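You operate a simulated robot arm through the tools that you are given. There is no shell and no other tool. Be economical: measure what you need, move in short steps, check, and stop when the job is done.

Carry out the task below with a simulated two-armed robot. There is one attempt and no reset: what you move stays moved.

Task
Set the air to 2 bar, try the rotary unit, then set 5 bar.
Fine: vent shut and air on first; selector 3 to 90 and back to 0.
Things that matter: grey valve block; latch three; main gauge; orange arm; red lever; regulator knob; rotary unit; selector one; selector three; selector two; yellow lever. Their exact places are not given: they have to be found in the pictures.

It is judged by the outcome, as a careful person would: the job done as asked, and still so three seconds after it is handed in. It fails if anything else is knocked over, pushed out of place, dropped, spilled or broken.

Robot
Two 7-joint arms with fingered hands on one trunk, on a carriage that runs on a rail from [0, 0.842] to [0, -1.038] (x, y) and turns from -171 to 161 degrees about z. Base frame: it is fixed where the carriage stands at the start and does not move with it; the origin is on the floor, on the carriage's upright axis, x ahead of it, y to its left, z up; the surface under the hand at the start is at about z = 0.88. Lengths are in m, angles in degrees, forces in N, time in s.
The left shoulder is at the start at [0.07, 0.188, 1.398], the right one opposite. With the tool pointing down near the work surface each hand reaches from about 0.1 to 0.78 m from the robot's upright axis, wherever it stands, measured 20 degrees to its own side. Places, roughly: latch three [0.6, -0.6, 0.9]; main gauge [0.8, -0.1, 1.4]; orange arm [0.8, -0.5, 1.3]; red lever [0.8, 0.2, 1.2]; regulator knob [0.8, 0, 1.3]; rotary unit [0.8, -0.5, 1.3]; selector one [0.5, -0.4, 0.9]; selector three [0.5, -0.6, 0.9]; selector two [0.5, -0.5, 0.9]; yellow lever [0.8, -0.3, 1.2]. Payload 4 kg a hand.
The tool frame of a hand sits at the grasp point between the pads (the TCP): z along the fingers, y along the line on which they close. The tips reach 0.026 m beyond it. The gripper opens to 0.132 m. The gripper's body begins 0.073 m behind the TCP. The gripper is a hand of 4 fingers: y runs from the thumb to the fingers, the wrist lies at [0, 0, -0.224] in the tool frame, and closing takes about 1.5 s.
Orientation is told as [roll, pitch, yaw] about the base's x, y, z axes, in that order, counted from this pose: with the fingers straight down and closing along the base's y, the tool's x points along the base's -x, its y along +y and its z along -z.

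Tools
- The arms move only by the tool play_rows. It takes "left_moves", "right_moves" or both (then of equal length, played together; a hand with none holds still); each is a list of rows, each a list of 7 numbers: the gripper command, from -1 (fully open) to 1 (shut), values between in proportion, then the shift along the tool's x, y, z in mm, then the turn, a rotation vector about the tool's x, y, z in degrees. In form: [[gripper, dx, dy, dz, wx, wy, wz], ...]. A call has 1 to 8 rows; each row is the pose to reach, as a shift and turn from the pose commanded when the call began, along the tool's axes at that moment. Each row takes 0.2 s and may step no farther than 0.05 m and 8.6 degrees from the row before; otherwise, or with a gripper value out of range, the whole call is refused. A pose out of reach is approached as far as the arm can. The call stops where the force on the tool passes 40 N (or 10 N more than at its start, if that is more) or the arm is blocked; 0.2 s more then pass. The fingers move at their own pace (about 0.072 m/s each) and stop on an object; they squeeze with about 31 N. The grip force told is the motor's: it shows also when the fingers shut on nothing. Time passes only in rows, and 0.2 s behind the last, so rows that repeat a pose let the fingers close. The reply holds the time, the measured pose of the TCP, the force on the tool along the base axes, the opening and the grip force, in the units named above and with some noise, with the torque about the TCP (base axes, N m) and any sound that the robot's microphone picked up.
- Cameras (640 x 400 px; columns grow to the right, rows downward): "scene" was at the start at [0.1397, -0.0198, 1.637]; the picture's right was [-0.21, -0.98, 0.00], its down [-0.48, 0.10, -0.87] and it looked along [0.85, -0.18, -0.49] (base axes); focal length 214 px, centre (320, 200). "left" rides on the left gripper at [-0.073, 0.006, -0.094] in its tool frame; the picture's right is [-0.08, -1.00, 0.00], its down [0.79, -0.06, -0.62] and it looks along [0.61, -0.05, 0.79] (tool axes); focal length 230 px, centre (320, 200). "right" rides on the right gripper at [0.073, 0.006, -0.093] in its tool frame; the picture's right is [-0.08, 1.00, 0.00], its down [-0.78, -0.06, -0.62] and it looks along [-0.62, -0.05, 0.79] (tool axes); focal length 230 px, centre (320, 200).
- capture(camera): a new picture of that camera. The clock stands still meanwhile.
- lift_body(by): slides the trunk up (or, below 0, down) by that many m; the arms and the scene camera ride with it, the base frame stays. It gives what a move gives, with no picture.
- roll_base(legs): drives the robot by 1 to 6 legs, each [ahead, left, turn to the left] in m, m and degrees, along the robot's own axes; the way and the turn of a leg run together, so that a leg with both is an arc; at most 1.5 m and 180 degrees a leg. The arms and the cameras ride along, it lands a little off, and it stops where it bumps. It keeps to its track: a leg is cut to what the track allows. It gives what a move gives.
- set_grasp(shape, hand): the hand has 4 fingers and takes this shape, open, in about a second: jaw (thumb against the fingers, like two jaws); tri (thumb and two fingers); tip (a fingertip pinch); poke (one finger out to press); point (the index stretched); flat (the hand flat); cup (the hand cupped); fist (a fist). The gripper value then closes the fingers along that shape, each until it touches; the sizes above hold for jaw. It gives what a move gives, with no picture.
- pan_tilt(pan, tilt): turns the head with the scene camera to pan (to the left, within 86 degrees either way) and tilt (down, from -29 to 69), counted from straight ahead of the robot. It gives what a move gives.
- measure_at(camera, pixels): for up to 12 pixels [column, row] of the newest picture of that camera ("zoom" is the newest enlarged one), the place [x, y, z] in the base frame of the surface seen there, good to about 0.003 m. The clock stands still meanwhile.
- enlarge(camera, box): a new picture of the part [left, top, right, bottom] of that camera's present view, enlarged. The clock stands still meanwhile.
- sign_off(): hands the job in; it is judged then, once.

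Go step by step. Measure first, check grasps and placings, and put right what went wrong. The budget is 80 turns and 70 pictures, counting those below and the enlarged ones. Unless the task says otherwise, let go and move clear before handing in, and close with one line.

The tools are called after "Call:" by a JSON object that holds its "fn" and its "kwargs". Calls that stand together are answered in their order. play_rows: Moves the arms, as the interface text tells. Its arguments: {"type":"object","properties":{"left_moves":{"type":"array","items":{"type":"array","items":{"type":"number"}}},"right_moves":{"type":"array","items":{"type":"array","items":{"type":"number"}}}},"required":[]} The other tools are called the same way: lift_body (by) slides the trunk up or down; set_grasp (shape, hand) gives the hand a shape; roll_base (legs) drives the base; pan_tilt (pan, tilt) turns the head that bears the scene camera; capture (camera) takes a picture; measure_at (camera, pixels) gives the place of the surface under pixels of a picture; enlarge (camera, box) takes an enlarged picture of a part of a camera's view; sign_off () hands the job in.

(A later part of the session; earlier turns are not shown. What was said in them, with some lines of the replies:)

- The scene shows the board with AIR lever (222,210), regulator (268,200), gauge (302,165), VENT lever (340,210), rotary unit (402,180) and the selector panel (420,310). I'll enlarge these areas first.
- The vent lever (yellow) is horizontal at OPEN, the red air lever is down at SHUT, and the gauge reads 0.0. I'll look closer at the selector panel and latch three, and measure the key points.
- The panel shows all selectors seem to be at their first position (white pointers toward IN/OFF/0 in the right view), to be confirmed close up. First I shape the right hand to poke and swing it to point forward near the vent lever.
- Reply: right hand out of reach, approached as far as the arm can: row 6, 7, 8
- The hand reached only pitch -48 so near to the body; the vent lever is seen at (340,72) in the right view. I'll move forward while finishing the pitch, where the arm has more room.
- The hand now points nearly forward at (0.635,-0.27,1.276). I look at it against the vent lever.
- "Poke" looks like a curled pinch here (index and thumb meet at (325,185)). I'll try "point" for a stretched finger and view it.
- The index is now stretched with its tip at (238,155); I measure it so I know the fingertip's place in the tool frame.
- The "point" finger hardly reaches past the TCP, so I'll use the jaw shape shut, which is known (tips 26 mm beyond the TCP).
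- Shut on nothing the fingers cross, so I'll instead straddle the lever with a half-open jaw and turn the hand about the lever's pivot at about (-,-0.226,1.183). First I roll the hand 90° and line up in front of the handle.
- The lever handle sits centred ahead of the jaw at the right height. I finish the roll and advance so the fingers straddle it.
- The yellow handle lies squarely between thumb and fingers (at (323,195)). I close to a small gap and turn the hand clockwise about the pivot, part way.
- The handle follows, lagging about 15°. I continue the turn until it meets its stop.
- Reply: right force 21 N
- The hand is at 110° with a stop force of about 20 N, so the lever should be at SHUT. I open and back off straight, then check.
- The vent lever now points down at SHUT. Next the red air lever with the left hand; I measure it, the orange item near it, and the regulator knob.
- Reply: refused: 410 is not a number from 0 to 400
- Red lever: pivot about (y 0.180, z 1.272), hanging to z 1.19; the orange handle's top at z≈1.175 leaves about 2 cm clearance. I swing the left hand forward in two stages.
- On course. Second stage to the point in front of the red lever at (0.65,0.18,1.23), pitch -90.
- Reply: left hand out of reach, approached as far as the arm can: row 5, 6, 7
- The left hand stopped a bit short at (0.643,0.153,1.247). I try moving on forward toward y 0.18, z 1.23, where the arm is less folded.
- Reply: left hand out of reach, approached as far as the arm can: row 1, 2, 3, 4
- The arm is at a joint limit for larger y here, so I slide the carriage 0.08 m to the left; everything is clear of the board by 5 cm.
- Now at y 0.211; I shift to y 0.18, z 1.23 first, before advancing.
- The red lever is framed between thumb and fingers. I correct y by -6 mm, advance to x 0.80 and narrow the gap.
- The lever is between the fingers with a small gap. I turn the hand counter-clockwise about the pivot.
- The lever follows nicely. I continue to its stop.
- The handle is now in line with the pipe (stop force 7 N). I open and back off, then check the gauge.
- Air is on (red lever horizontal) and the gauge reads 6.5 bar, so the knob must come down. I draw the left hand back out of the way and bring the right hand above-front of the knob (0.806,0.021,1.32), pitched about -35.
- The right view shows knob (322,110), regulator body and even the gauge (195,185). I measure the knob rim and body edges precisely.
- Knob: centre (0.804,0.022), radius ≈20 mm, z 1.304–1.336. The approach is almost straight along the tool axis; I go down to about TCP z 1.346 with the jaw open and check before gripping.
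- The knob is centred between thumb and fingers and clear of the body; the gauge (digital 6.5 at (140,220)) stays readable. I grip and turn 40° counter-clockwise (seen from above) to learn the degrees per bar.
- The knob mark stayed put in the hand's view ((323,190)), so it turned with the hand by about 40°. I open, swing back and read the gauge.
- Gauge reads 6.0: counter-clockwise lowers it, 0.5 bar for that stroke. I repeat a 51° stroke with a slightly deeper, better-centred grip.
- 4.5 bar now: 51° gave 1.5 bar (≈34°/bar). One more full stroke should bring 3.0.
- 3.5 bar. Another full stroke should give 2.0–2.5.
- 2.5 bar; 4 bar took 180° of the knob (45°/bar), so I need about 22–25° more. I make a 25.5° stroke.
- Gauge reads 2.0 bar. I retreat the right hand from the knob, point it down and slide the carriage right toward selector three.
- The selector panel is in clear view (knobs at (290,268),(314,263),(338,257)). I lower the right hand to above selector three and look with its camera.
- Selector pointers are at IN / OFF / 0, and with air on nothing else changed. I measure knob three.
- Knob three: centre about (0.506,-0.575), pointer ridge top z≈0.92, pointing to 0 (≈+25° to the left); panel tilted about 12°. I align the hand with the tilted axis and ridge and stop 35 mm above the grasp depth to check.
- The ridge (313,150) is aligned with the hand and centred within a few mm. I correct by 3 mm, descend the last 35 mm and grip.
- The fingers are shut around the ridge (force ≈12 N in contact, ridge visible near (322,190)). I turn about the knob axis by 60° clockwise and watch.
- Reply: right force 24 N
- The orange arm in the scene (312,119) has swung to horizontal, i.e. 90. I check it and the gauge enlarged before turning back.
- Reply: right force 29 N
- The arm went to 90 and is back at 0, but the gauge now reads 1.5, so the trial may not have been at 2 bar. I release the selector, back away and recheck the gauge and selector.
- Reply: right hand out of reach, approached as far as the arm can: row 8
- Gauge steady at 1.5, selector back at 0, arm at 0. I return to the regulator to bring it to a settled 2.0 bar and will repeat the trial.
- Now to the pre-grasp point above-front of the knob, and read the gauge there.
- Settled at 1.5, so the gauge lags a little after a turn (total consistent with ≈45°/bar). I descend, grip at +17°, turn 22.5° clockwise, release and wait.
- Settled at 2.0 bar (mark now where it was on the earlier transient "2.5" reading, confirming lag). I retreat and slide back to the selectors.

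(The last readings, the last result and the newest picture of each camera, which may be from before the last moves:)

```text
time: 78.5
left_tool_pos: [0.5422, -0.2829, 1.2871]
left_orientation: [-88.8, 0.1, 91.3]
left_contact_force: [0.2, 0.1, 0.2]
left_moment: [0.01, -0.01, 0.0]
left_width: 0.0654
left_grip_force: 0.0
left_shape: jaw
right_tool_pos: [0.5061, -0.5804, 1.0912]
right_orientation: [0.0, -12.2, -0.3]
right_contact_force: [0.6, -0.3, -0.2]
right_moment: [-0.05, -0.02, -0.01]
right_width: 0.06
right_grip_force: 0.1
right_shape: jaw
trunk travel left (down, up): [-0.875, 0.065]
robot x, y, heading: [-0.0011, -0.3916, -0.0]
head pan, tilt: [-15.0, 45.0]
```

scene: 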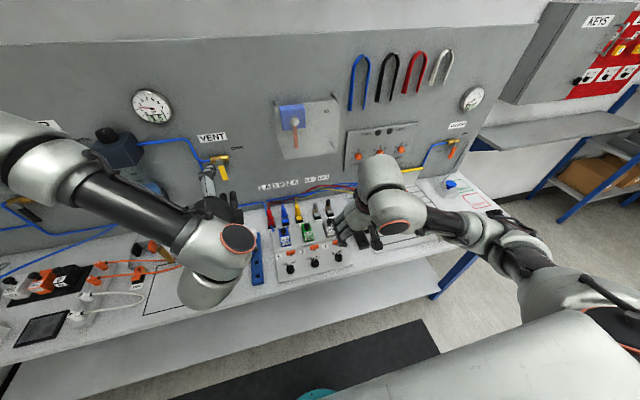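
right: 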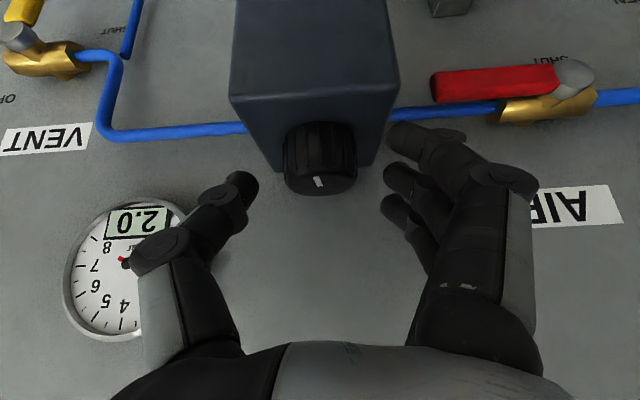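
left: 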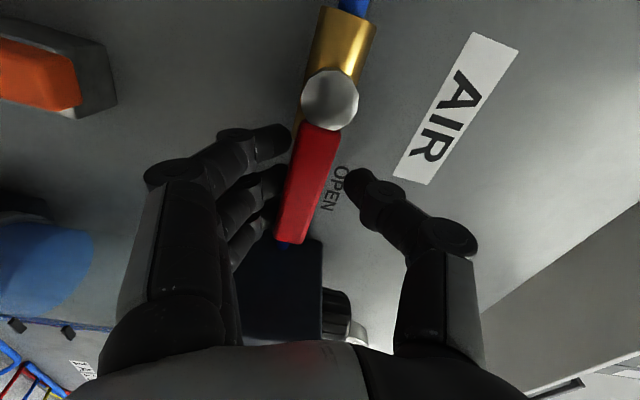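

Above the selector; I go to the pre-grasp pose used before (0.498,-0.577,0.968, yaw 25.5) and check the position.

Call:
{"fn": "play_rows", "kwargs": {"right_moves": [[0.1, 9, 1, 30, 0, 0, -7], [0.1, 17, 2, 60, 0, 0, -14], [0.1, 26, 3, 90, 0, 0, -20], [0.1, 33.8, 3.4, 118.8, 0, 0, -25.5]]}}

Call:
{"fn": "capture", "kwargs": {"camera": "right"}}

```text
time: 79.5
left_tool_pos: [0.542, -0.2814, 1.2856]
left_orientation: [-88.9, 0.0, 91.4]
left_contact_force: [-0.6, 0.7, 0.4]
left_moment: [0.02, 0.01, -0.01]
left_width: 0.0652
left_grip_force: 0.0
left_shape: jaw
right_tool_pos: [0.4979, -0.5759, 0.9673]
right_orientation: [-5.3, -11.1, 26.0]
right_contact_force: [-0.3, -0.6, 0.1]
right_moment: [0.02, 0.03, 0.0]
right_width: 0.06
right_grip_force: 0.1
right_shape: jaw
trunk travel left (down, up): [-0.875, 0.065]
robot x, y, heading: [-0.0016, -0.3929, -0.3]
head pan, tilt: [-15.0, 45.0]
```

```text
11 pictures are left
```

right: 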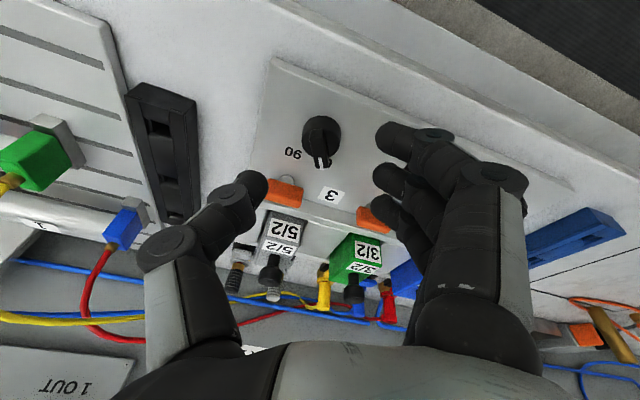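

Same alignment as before, knob at (321,140). I descend, grip, and turn to 90, then check gauge and arm.

Call:
{"fn": "play_rows", "kwargs": {"right_moves": [[0.1, 0, 0, 12, 0, 0, 0], [0.1, 0, 0, 24, 0, 0, 0], [0.1, 0, 0, 34, 0, 0, 0], [1, 0, 0, 34, 0, 0, 0], [1, 0, 0, 34, 0, 0, 0], [1, 0, 0, 34, 0, 0, 0], [1, 0, 0, 34, 0, 0, 0]]}}

Call:
{"fn": "play_rows", "kwargs": {"right_moves": [[1, 0, 0, 0, 0, 0, 8.5], [1, 0, 0, 0, 0, 0, 17], [1, 0, 0, 0, 0, 0, 25.5], [1, 0, 0, 0, 0, 0, 34], [1, 0, 0, 0, 0, 0, 42.5], [1, 0, 0, 0, 0, 0, 51], [1, 0, 0, 0, 0, 0, 58], [1, 0, 0, 0, 0, 0, 58]]}}

Call:
{"fn": "enlarge", "kwargs": {"camera": "scene", "box": [120, 80, 350, 210]}}

```text
time: 81.1
left_tool_pos: [0.5409, -0.2828, 1.2867]
left_orientation: [-89.0, 0.0, 91.3]
left_contact_force: [-0.3, 0.7, 0.2]
left_moment: [-0.03, -0.02, 0.02]
left_width: 0.0652
left_grip_force: 0.1
left_shape: jaw
right_tool_pos: [0.5067, -0.5795, 0.9347]
right_orientation: [-5.4, -11.1, 25.7]
right_contact_force: [4.1, -8.8, 7.7]
right_moment: [0.11, 0.05, 0.0]
right_width: 0.0
right_grip_force: 31.1
right_shape: jaw
trunk travel left (down, up): [-0.875, 0.065]
robot x, y, heading: [0.0018, -0.3884, -0.0]
head pan, tilt: [-15.0, 45.0]
```

```text
time: 82.9
left_tool_pos: [0.5398, -0.2846, 1.2882]
left_orientation: [-89.0, -0.1, 91.3]
left_contact_force: [0.4, -0.1, 0.2]
left_moment: [0.01, -0.02, -0.02]
left_width: 0.0652
left_grip_force: 0.0
left_shape: jaw
right_tool_pos: [0.5031, -0.5792, 0.9352]
right_orientation: [6.8, -10.2, -33.4]
right_contact_force: [-8.1, -26.0, 10.8]
right_moment: [-0.54, 0.17, 0.0]
right_width: 0.0001
right_grip_force: 30.6
right_shape: jaw
trunk travel left (down, up): [-0.875, 0.065]
robot x, y, heading: [0.0, -0.3927, -0.5]
head pan, tilt: [-15.0, 45.0]
```

```text
2.78 times, centred on (235, 145) of scene
```

zoom: 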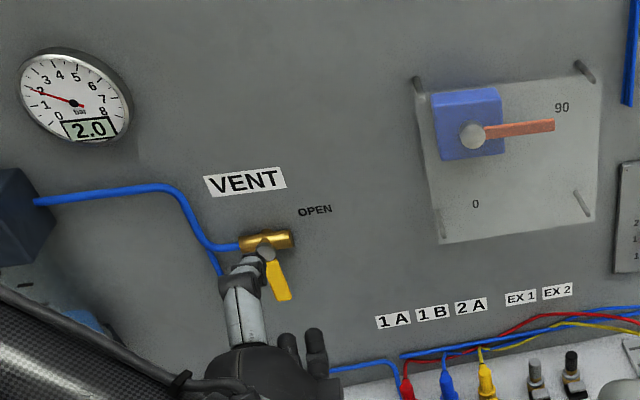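

Gauge 2.0 and the arm is at 90. I turn the selector back to 0, release and retreat, then check.

Call:
{"fn": "play_rows", "kwargs": {"right_moves": [[1, 0, 0, 0, 0, 0, -8.5], [1, 0, 0, 0, 0, 0, -17], [1, 0, 0, 0, 0, 0, -25.5], [1, 0, 0, 0, 0, 0, -34], [1, 0, 0, 0, 0, 0, -42.5], [1, 0, 0, 0, 0, 0, -51], [1, 0, 0, 0, 0, 0, -59.5], [1, 0, 0, 0, 0, 0, -62]]}}

Call:
{"fn": "play_rows", "kwargs": {"right_moves": [[0.1, 0, 0, 0, 0, 0, 4], [0.1, 0, 0, 0, 0, 0, 4], [0.1, 0, 0, -30, 0, 0, 4], [0.1, 0, 0, -70, 0, 0, 4], [0.1, 0, 0, -110, 0, 0, 12], [0.1, 0, 0, -150, 0, 0, 20], [0.1, 0, 0, -190, 0, 0, 28]]}}

Call:
{"fn": "enlarge", "kwargs": {"camera": "scene", "box": [120, 80, 370, 290]}}

```text
time: 84.7
left_tool_pos: [0.5416, -0.2857, 1.2863]
left_orientation: [-88.8, -0.1, 91.4]
left_contact_force: [0.6, -0.2, 0.7]
left_moment: [-0.02, 0.03, 0.03]
left_width: 0.0652
left_grip_force: 0.0
left_shape: jaw
right_tool_pos: [0.5053, -0.5774, 0.9343]
right_orientation: [-6.0, -10.9, 30.0]
right_contact_force: [6.8, -20.3, 12.7]
right_moment: [-0.23, -0.13, -0.06]
right_width: 0.0003
right_grip_force: 30.9
right_shape: jaw
trunk travel left (down, up): [-0.875, 0.065]
robot x, y, heading: [-0.0007, -0.3933, -0.1]
head pan, tilt: [-15.0, 45.0]
```

```text
time: 86.3
left_tool_pos: [0.5406, -0.2817, 1.2879]
left_orientation: [-89.0, 0.2, 91.5]
left_contact_force: [0.8, 0.1, 1.4]
left_moment: [0.0, 0.04, -0.02]
left_width: 0.0653
left_grip_force: 0.1
left_shape: jaw
right_tool_pos: [0.4647, -0.5752, 1.1214]
right_orientation: [-0.3, -12.1, 1.3]
right_contact_force: [0.3, -0.1, 0.9]
right_moment: [0.02, -0.01, -0.01]
right_width: 0.059
right_grip_force: 0.0
right_shape: jaw
trunk travel left (down, up): [-0.875, 0.065]
robot x, y, heading: [0.0007, -0.3893, -0.2]
head pan, tilt: [-15.0, 45.0]
```

```text
1.90 times, centred on (245, 185) of scene
```

zoom: 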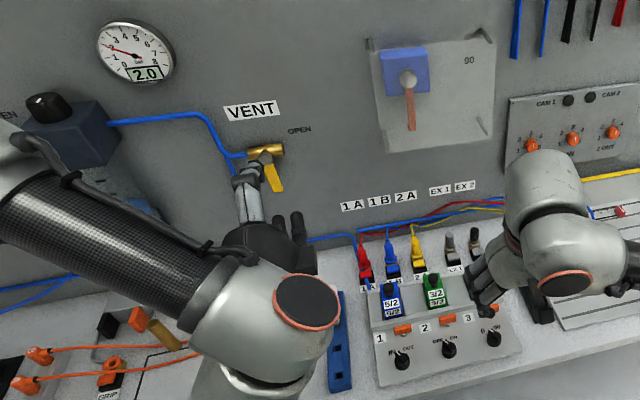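

Arm back at 0, selector three at 0, gauge 2.0. Now back to the regulator for 5 bar.

Call:
{"fn": "play_rows", "kwargs": {"right_moves": [[0, -21, 2, -34, 0, -4, 0], [0, -43, 4, -69, 0, -8, 0], [0, -64, 6, -103, 0, -12, 0], [0, -86, 8, -138, 0, -16, 0], [0, -107, 10, -172, 0, -20, 0], [0, -129, 13, -207, 0, -23, 0]]}}

Call:
{"fn": "roll_base", "kwargs": {"legs": [[0, 0.466, 0]]}}

Call:
{"fn": "play_rows", "kwargs": {"right_moves": [[-0.1, -33, 21, 9, 0, 0, 0], [-0.1, -67, 42, 18, 0, 0, 0], [-0.1, -100, 63, 27, 0, 0, 0], [-0.1, -134, 82, 36, 0, 0, 0], [-0.1, -167, 103, 45, 0, 0, 0], [-0.1, -200, 122, 54, 0.7, 0, 1]]}}

```text
time: 87.7
left_tool_pos: [0.5419, -0.2806, 1.2867]
left_orientation: [-88.9, 0.2, 91.5]
left_contact_force: [-1.7, 0.4, -0.2]
left_moment: [0.01, 0.02, 0.03]
left_width: 0.0654
left_grip_force: 0.0
left_shape: jaw
right_tool_pos: [0.5469, -0.5603, 1.3501]
right_orientation: [-0.4, -35.2, 1.6]
right_contact_force: [0.4, 1.2, -0.4]
right_moment: [0.02, 0.0, 0.0]
right_width: 0.0651
right_grip_force: 0.1
right_shape: jaw
trunk travel left (down, up): [-0.875, 0.065]
robot x, y, heading: [0.0004, -0.3886, -0.3]
head pan, tilt: [-15.0, 45.0]
```

```text
time: 90.5
left_tool_pos: [0.5431, 0.1806, 1.2871]
left_orientation: [-88.9, -0.1, 91.1]
left_contact_force: [0.0, -0.3, 0.5]
left_moment: [0.01, -0.01, 0.03]
left_width: 0.0654
left_grip_force: 0.0
left_shape: jaw
right_tool_pos: [0.5472, -0.0978, 1.3481]
right_orientation: [-0.2, -35.2, 1.1]
right_contact_force: [-0.1, -0.9, 0.5]
right_moment: [0.02, -0.05, 0.02]
right_width: 0.0651
right_grip_force: 0.1
right_shape: jaw
trunk travel left (down, up): [-0.875, 0.065]
robot x, y, heading: [0.0016, 0.0755, -0.1]
head pan, tilt: [-15.0, 45.0]
```

```text
time: 91.9
left_tool_pos: [0.543, 0.1842, 1.2864]
left_orientation: [-88.9, 0.1, 91.1]
left_contact_force: [-0.6, 0.2, 0.1]
left_moment: [0.0, 0.03, 0.01]
left_width: 0.0651
left_grip_force: 0.1
left_shape: jaw
right_tool_pos: [0.7394, 0.0301, 1.4206]
right_orientation: [-0.5, -35.2, 0.2]
right_contact_force: [0.6, 1.1, 0.6]
right_moment: [-0.03, 0.01, -0.02]
right_width: 0.0719
right_grip_force: 0.0
right_shape: jaw
trunk travel left (down, up): [-0.875, 0.065]
robot x, y, heading: [-0.0003, 0.078, -0.6]
head pan, tilt: [-15.0, 45.0]
```

I descend on the knob, then two 45° clockwise strokes (expected 4.0 bar), wait and read.

Call:
{"fn": "play_rows", "kwargs": {"right_moves": [[-0.1, 0, -7.6, 25, 0, 0, 0], [-0.1, -0.5, -7.6, 50, 0, 0, 0], [-0.1, -1.5, -7.6, 70, 0, 0, 0], [-0.1, -2.3, -7.6, 84, 0, 0, 0], [-0.1, -3, -7.6, 93.7, 0, 0, 0]]}}

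Call:
{"fn": "play_rows", "kwargs": {"right_moves": [[-0.1, -0.1, -1.3, 0, -4.88, 0, -6.96], [-0.1, -0.3, -2.5, 0.2, -9.76, 0, -13.92], [-0.1, -0.7, -3.7, 0.5, -14.64, 0, -20.88], [-0.1, -1.2, -4.8, 0.8, -19.5, 0, -27.85], [-0.1, -1.9, -5.8, 1.3, -24.4, 0, -34.8], [1, -1.9, -5.8, 1.3, -24.4, 0, -34.8], [1, -1.9, -5.8, 1.3, -24.4, 0, -34.8], [1, -1.9, -5.8, 1.3, -24.4, 0, -34.8]]}}

Call:
{"fn": "play_rows", "kwargs": {"right_moves": [[1, -0.1, 1.1, 0, 4.3, 0, 6.14], [1, -0.2, 2.2, 0.2, 8.6, 0, 12.3], [1, -0.5, 3.3, 0.4, 12.9, 0, 18.4], [1, -0.9, 4.3, 0.7, 17.2, 0, 24.6], [1, -1.5, 5.2, 1, 21.5, 0, 30.7], [1, -2.1, 6.1, 1.4, 25.8, 0, 36.9], [-0.1, -2.1, 6.1, 1.4, 25.8, 0, 36.9], [-0.1, -2.1, 6.1, 1.4, 25.8, 0, 36.9]]}}

Call:
{"fn": "play_rows", "kwargs": {"right_moves": [[-0.1, -0.1, -1.1, 0, -4.3, 0, -6.14], [-0.1, -0.2, -2.2, 0.2, -8.6, 0, -12.3], [-0.1, -0.5, -3.3, 0.4, -12.9, 0, -18.4], [-0.1, -0.9, -4.3, 0.7, -17.2, 0, -24.6], [-0.1, -1.5, -5.2, 1, -21.5, 0, -30.7], [-0.1, -2.1, -6.1, 1.4, -25.8, 0, -36.9], [1, -2.1, -6.1, 1.4, -25.8, 0, -36.9], [1, -2.1, -6.1, 1.4, -25.8, 0, -36.9]]}}

Call:
{"fn": "play_rows", "kwargs": {"right_moves": [[1, -0.1, 1.1, 0, 4.3, 0, 6.14], [1, -0.2, 2.2, 0.2, 8.6, 0, 12.3], [1, -0.5, 3.3, 0.4, 12.9, 0, 18.4], [1, -0.9, 4.3, 0.7, 17.2, 0, 24.6], [1, -1.5, 5.2, 1, 21.5, 0, 30.7], [1, -2.1, 6.1, 1.4, 25.8, 0, 36.9], [-0.1, -2.1, 6.1, 1.4, 25.8, 0, 36.9], [-0.1, -2.1, 6.1, 1.4, 25.8, 0, 36.9]]}}

Call:
{"fn": "play_rows", "kwargs": {"right_moves": [[-0.1, 0, 0, 0, 0, 0, 0], [-0.1, 0, 0, 0, 0, 0, 0], [-0.1, 0, 0, 0, 0, 0, 0], [-0.1, 0, 0, 0, 0, 0, 0], [-0.1, 0, 0, 0, 0, 0, 0], [-0.1, 0, 0, 0, 0, 0, 0], [-0.1, 0, 0, 0, 0, 0, 0], [-0.1, 0, 0, 0, 0, 0, 0]]}}

Call:
{"fn": "capture", "kwargs": {"camera": "right"}}

```text
time: 93.1
left_tool_pos: [0.5436, 0.1828, 1.286]
left_orientation: [-88.9, 0.2, 91.1]
left_contact_force: [-0.4, -0.7, -0.1]
left_moment: [0.0, -0.02, 0.04]
left_width: 0.0654
left_grip_force: 0.0
left_shape: jaw
right_tool_pos: [0.7968, 0.021, 1.3444]
right_orientation: [-0.2, -35.1, -0.1]
right_contact_force: [0.2, 0.6, -0.4]
right_moment: [0.01, 0.04, -0.04]
right_width: 0.072
right_grip_force: 0.1
right_shape: jaw
trunk travel left (down, up): [-0.875, 0.065]
robot x, y, heading: [-0.0037, 0.0755, -0.2]
head pan, tilt: [-15.0, 45.0]
```

```text
time: 94.9
left_tool_pos: [0.5418, 0.1813, 1.2866]
left_orientation: [-88.9, 0.0, 91.2]
left_contact_force: [0.7, 0.1, -0.1]
left_moment: [0.01, -0.01, 0.02]
left_width: 0.0651
left_grip_force: 0.1
left_shape: jaw
right_tool_pos: [0.7973, 0.0144, 1.3452]
right_orientation: [-0.4, -35.0, 42.4]
right_contact_force: [1.5, -1.1, 0.6]
right_moment: [0.1, 0.17, -0.04]
right_width: 0.022
right_grip_force: 20.4
right_shape: jaw
trunk travel left (down, up): [-0.875, 0.065]
robot x, y, heading: [0.0024, 0.0751, -0.2]
head pan, tilt: [-15.0, 45.0]
```

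```text
time: 96.7
left_tool_pos: [0.5418, 0.1818, 1.2863]
left_orientation: [-89.0, 0.0, 91.1]
left_contact_force: [-0.1, 0.4, 0.5]
left_moment: [0.01, 0.01, 0.04]
left_width: 0.0653
left_grip_force: 0.1
left_shape: jaw
right_tool_pos: [0.795, 0.0225, 1.3456]
right_orientation: [-0.2, -35.2, -2.5]
right_contact_force: [0.2, -0.4, 0.5]
right_moment: [0.01, 0.03, 0.0]
right_width: 0.0718
right_grip_force: 0.1
right_shape: jaw
trunk travel left (down, up): [-0.875, 0.065]
robot x, y, heading: [0.0001, 0.0757, -0.6]
head pan, tilt: [-15.0, 45.0]
```

```text
time: 98.5
left_tool_pos: [0.5421, 0.1827, 1.2872]
left_orientation: [-89.0, 0.1, 91.1]
left_contact_force: [0.1, -0.2, 1.3]
left_moment: [-0.02, 0.03, -0.02]
left_width: 0.0651
left_grip_force: 0.1
left_shape: jaw
right_tool_pos: [0.7969, 0.0152, 1.3444]
right_orientation: [-0.3, -35.0, 42.6]
right_contact_force: [0.1, 0.1, -0.1]
right_moment: [-0.01, 0.01, -0.02]
right_width: 0.025
right_grip_force: 0.1
right_shape: jaw
trunk travel left (down, up): [-0.875, 0.065]
robot x, y, heading: [-0.0003, 0.0758, -0.3]
head pan, tilt: [-15.0, 45.0]
```

```text
time: 100.3
left_tool_pos: [0.5421, 0.1825, 1.2867]
left_orientation: [-88.9, 0.2, 91.1]
left_contact_force: [0.6, -0.2, -1.5]
left_moment: [-0.02, 0.02, 0.0]
left_width: 0.065
left_grip_force: 0.2
left_shape: jaw
right_tool_pos: [0.7949, 0.0223, 1.3446]
right_orientation: [-0.2, -35.1, -2.5]
right_contact_force: [0.5, 0.1, 0.4]
right_moment: [-0.02, 0.01, 0.0]
right_width: 0.072
right_grip_force: 0.0
right_shape: jaw
trunk travel left (down, up): [-0.875, 0.065]
robot x, y, heading: [0.0004, 0.0761, -0.5]
head pan, tilt: [-15.0, 45.0]
```

```text
time: 102.1
left_tool_pos: [0.5418, 0.1817, 1.2867]
left_orientation: [-89.0, 0.1, 91.1]
left_contact_force: [-0.2, -0.4, -0.2]
left_moment: [-0.02, -0.01, 0.02]
left_width: 0.0653
left_grip_force: 0.0
left_shape: jaw
right_tool_pos: [0.7956, 0.0218, 1.3451]
right_orientation: [-0.3, -35.2, -2.6]
right_contact_force: [0.8, 0.2, 0.2]
right_moment: [-0.01, 0.01, 0.01]
right_width: 0.0717
right_grip_force: 0.1
right_shape: jaw
trunk travel left (down, up): [-0.875, 0.065]
robot x, y, heading: [0.0007, 0.0737, -0.5]
head pan, tilt: [-15.0, 45.0]
```

```text
8 pictures are left
```

right: 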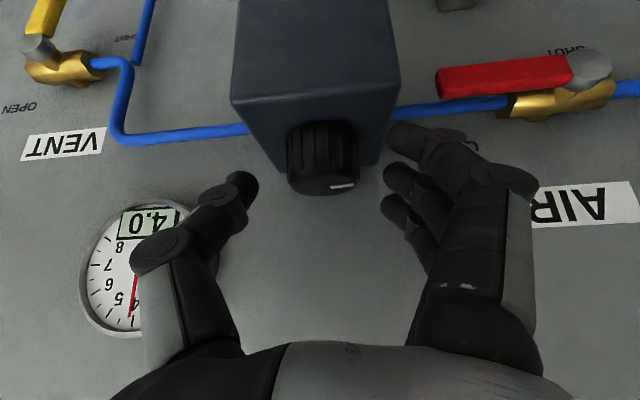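

Exactly 4.0 bar. One more 45° stroke, with a wait, for 5.0.

Call:
{"fn": "play_rows", "kwargs": {"right_moves": [[-0.1, -0.1, -1.1, 0, -4.3, 0, -6.14], [-0.1, -0.2, -2.2, 0.2, -8.6, 0, -12.3], [-0.1, -0.5, -3.3, 0.4, -12.9, 0, -18.4], [-0.1, -0.9, -4.3, 0.7, -17.2, 0, -24.6], [-0.1, -1.5, -5.2, 1, -21.5, 0, -30.7], [-0.1, -2.1, -6.1, 1.4, -25.8, 0, -36.9], [1, -2.1, -6.1, 1.4, -25.8, 0, -36.9], [1, -2.1, -6.1, 1.4, -25.8, 0, -36.9]]}}

Call:
{"fn": "play_rows", "kwargs": {"right_moves": [[1, -0.1, 1.1, 0, 4.3, 0, 6.14], [1, -0.2, 2.2, 0.2, 8.6, 0, 12.3], [1, -0.5, 3.3, 0.4, 12.9, 0, 18.4], [1, -0.9, 4.3, 0.7, 17.2, 0, 24.6], [1, -1.5, 5.2, 1, 21.5, 0, 30.7], [1, -2.1, 6.1, 1.4, 25.8, 0, 36.9], [-0.1, -2.1, 6.1, 1.4, 25.8, 0, 36.9], [-0.1, -2.1, 6.1, 1.4, 25.8, 0, 36.9]]}}

Call:
{"fn": "play_rows", "kwargs": {"right_moves": [[-0.1, 0, 0, 0, 0, 0, 0], [-0.1, 0, 0, 0, 0, 0, 0], [-0.1, 0, 0, 0, 0, 0, 0], [-0.1, 0, 0, 0, 0, 0, 0], [-0.1, 0, 0, 0, 0, 0, 0], [-0.1, 0, 0, 0, 0, 0, 0], [-0.1, 0, 0, 0, 0, 0, 0], [-0.1, 0, 0, 0, 0, 0, 0]]}}

Call:
{"fn": "capture", "kwargs": {"camera": "right"}}

```text
time: 103.9
left_tool_pos: [0.5427, 0.1819, 1.2872]
left_orientation: [-88.9, 0.1, 91.2]
left_contact_force: [-0.2, 0.1, 0.2]
left_moment: [-0.01, -0.01, -0.02]
left_width: 0.0652
left_grip_force: 0.1
left_shape: jaw
right_tool_pos: [0.7976, 0.0145, 1.3455]
right_orientation: [-0.4, -35.0, 42.7]
right_contact_force: [-0.5, 0.9, -0.9]
right_moment: [0.02, 0.0, 0.0]
right_width: 0.0252
right_grip_force: 0.1
right_shape: jaw
trunk travel left (down, up): [-0.875, 0.065]
robot x, y, heading: [-0.0006, 0.0729, -0.4]
head pan, tilt: [-15.0, 45.0]
```

```text
time: 105.7
left_tool_pos: [0.5425, 0.1836, 1.2863]
left_orientation: [-88.9, 0.1, 91.0]
left_contact_force: [-1.0, 0.4, 1.3]
left_moment: [-0.02, -0.01, -0.02]
left_width: 0.0654
left_grip_force: 0.1
left_shape: jaw
right_tool_pos: [0.7944, 0.0224, 1.3453]
right_orientation: [-0.3, -35.3, -2.5]
right_contact_force: [-0.1, 0.2, 1.1]
right_moment: [0.0, 0.04, 0.0]
right_width: 0.0717
right_grip_force: 0.0
right_shape: jaw
trunk travel left (down, up): [-0.875, 0.065]
robot x, y, heading: [-0.0021, 0.0749, -0.4]
head pan, tilt: [-15.0, 45.0]
```

```text
time: 107.5
left_tool_pos: [0.542, 0.1821, 1.2867]
left_orientation: [-88.9, 0.1, 91.2]
left_contact_force: [-0.4, -0.1, -0.2]
left_moment: [-0.02, -0.02, 0.03]
left_width: 0.065
left_grip_force: 0.0
left_shape: jaw
right_tool_pos: [0.7955, 0.0207, 1.3452]
right_orientation: [-0.1, -35.2, -2.6]
right_contact_force: [0.1, -0.6, -0.3]
right_moment: [-0.03, -0.01, 0.01]
right_width: 0.0718
right_grip_force: 0.2
right_shape: jaw
trunk travel left (down, up): [-0.875, 0.065]
robot x, y, heading: [-0.0012, 0.0719, -0.2]
head pan, tilt: [-15.0, 45.0]
```

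```text
7 pictures are left
```

right: 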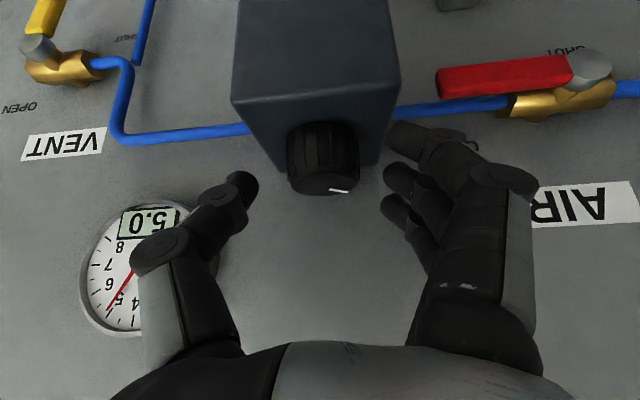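

5.0 bar. I retreat clear of the knob and make a final check of the whole board.

Call:
{"fn": "play_rows", "kwargs": {"right_moves": [[-0.1, 0, 0, -30, 0, 0, 0], [-0.1, 0, 0, -65, 0, 0, 0], [-0.1, 0, 0, -95, 0, 0, 0], [-0.1, 35, -24, -105, 0, 7, 0], [-0.1, 75, -48, -115, 0, 14, 0], [-0.1, 115, -72, -125, 0, 21, 0], [-0.1, 155, -96, -135, 0, 28, 0], [-0.1, 195, -120, -145, 0, 35, 0]]}}

Call:
{"fn": "roll_base", "kwargs": {"legs": [[0, -0.3, 0]]}}

Call:
{"fn": "capture", "kwargs": {"camera": "scene"}}

Call:
{"fn": "enlarge", "kwargs": {"camera": "scene", "box": [130, 60, 450, 290]}}

```text
time: 109.3
left_tool_pos: [0.5408, 0.1795, 1.2874]
left_orientation: [-89.0, 0.0, 91.2]
left_contact_force: [-0.2, 0.7, -0.4]
left_moment: [-0.03, -0.01, 0.01]
left_width: 0.0654
left_grip_force: 0.1
left_shape: jaw
right_tool_pos: [0.5466, -0.0886, 1.3525]
right_orientation: [-0.1, -0.1, -2.7]
right_contact_force: [0.1, -1.0, 0.3]
right_moment: [-0.01, -0.01, 0.0]
right_width: 0.0722
right_grip_force: 0.1
right_shape: jaw
trunk travel left (down, up): [-0.875, 0.065]
robot x, y, heading: [0.0026, 0.0744, -0.5]
head pan, tilt: [-15.0, 45.0]
```

```text
time: 111.3
left_tool_pos: [0.5441, -0.1153, 1.2867]
left_orientation: [-89.0, 0.1, 91.0]
left_contact_force: [0.0, 0.2, -0.3]
left_moment: [0.01, -0.01, -0.01]
left_width: 0.0652
left_grip_force: 0.1
left_shape: jaw
right_tool_pos: [0.548, -0.3834, 1.3517]
right_orientation: [-0.3, -0.2, -2.7]
right_contact_force: [0.7, -0.3, 0.0]
right_moment: [-0.02, 0.01, -0.01]
right_width: 0.0723
right_grip_force: 0.1
right_shape: jaw
trunk travel left (down, up): [-0.875, 0.065]
robot x, y, heading: [-0.0026, -0.223, -0.5]
head pan, tilt: [-15.0, 45.0]
```

```text
6 pictures are left
```

scene: 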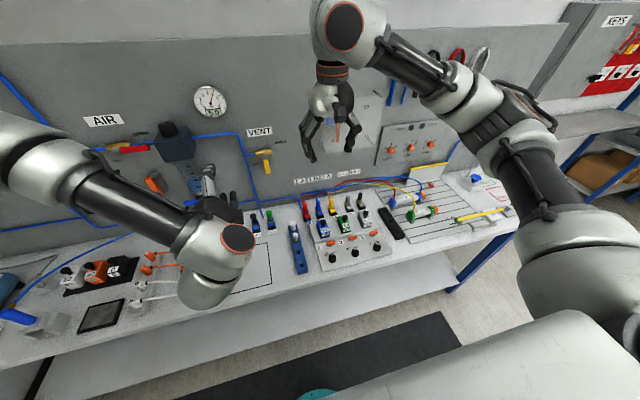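

```text
1.74 times, centred on (290, 175) of scene
```

zoom: 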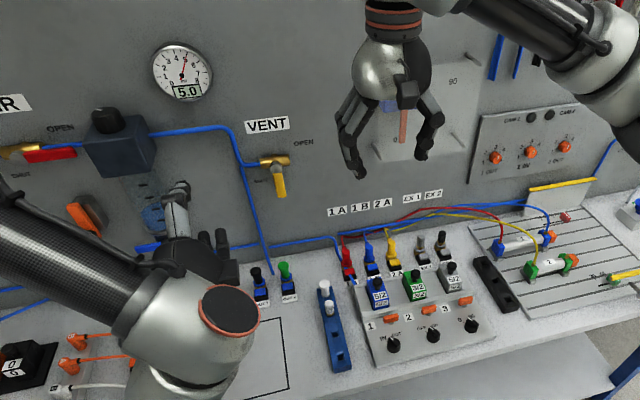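

The gauge holds at 5.0 after I moved clear. The vent is shut, the air is open, the arm and selector three are at 0, and nothing else has shifted, so I hand in.

Call:
{"fn": "sign_off", "kwargs": {}}

```text
The job is handed in.
```

The job is done: vent shut and air on first, 2 bar set, rotary unit run to 90 and back to 0 with selector 3, and the air now set at 5.0 bar. I ran the rotary twice because the gauge settled at 1.5 bar on the first run; the second was at a steady 2.0.
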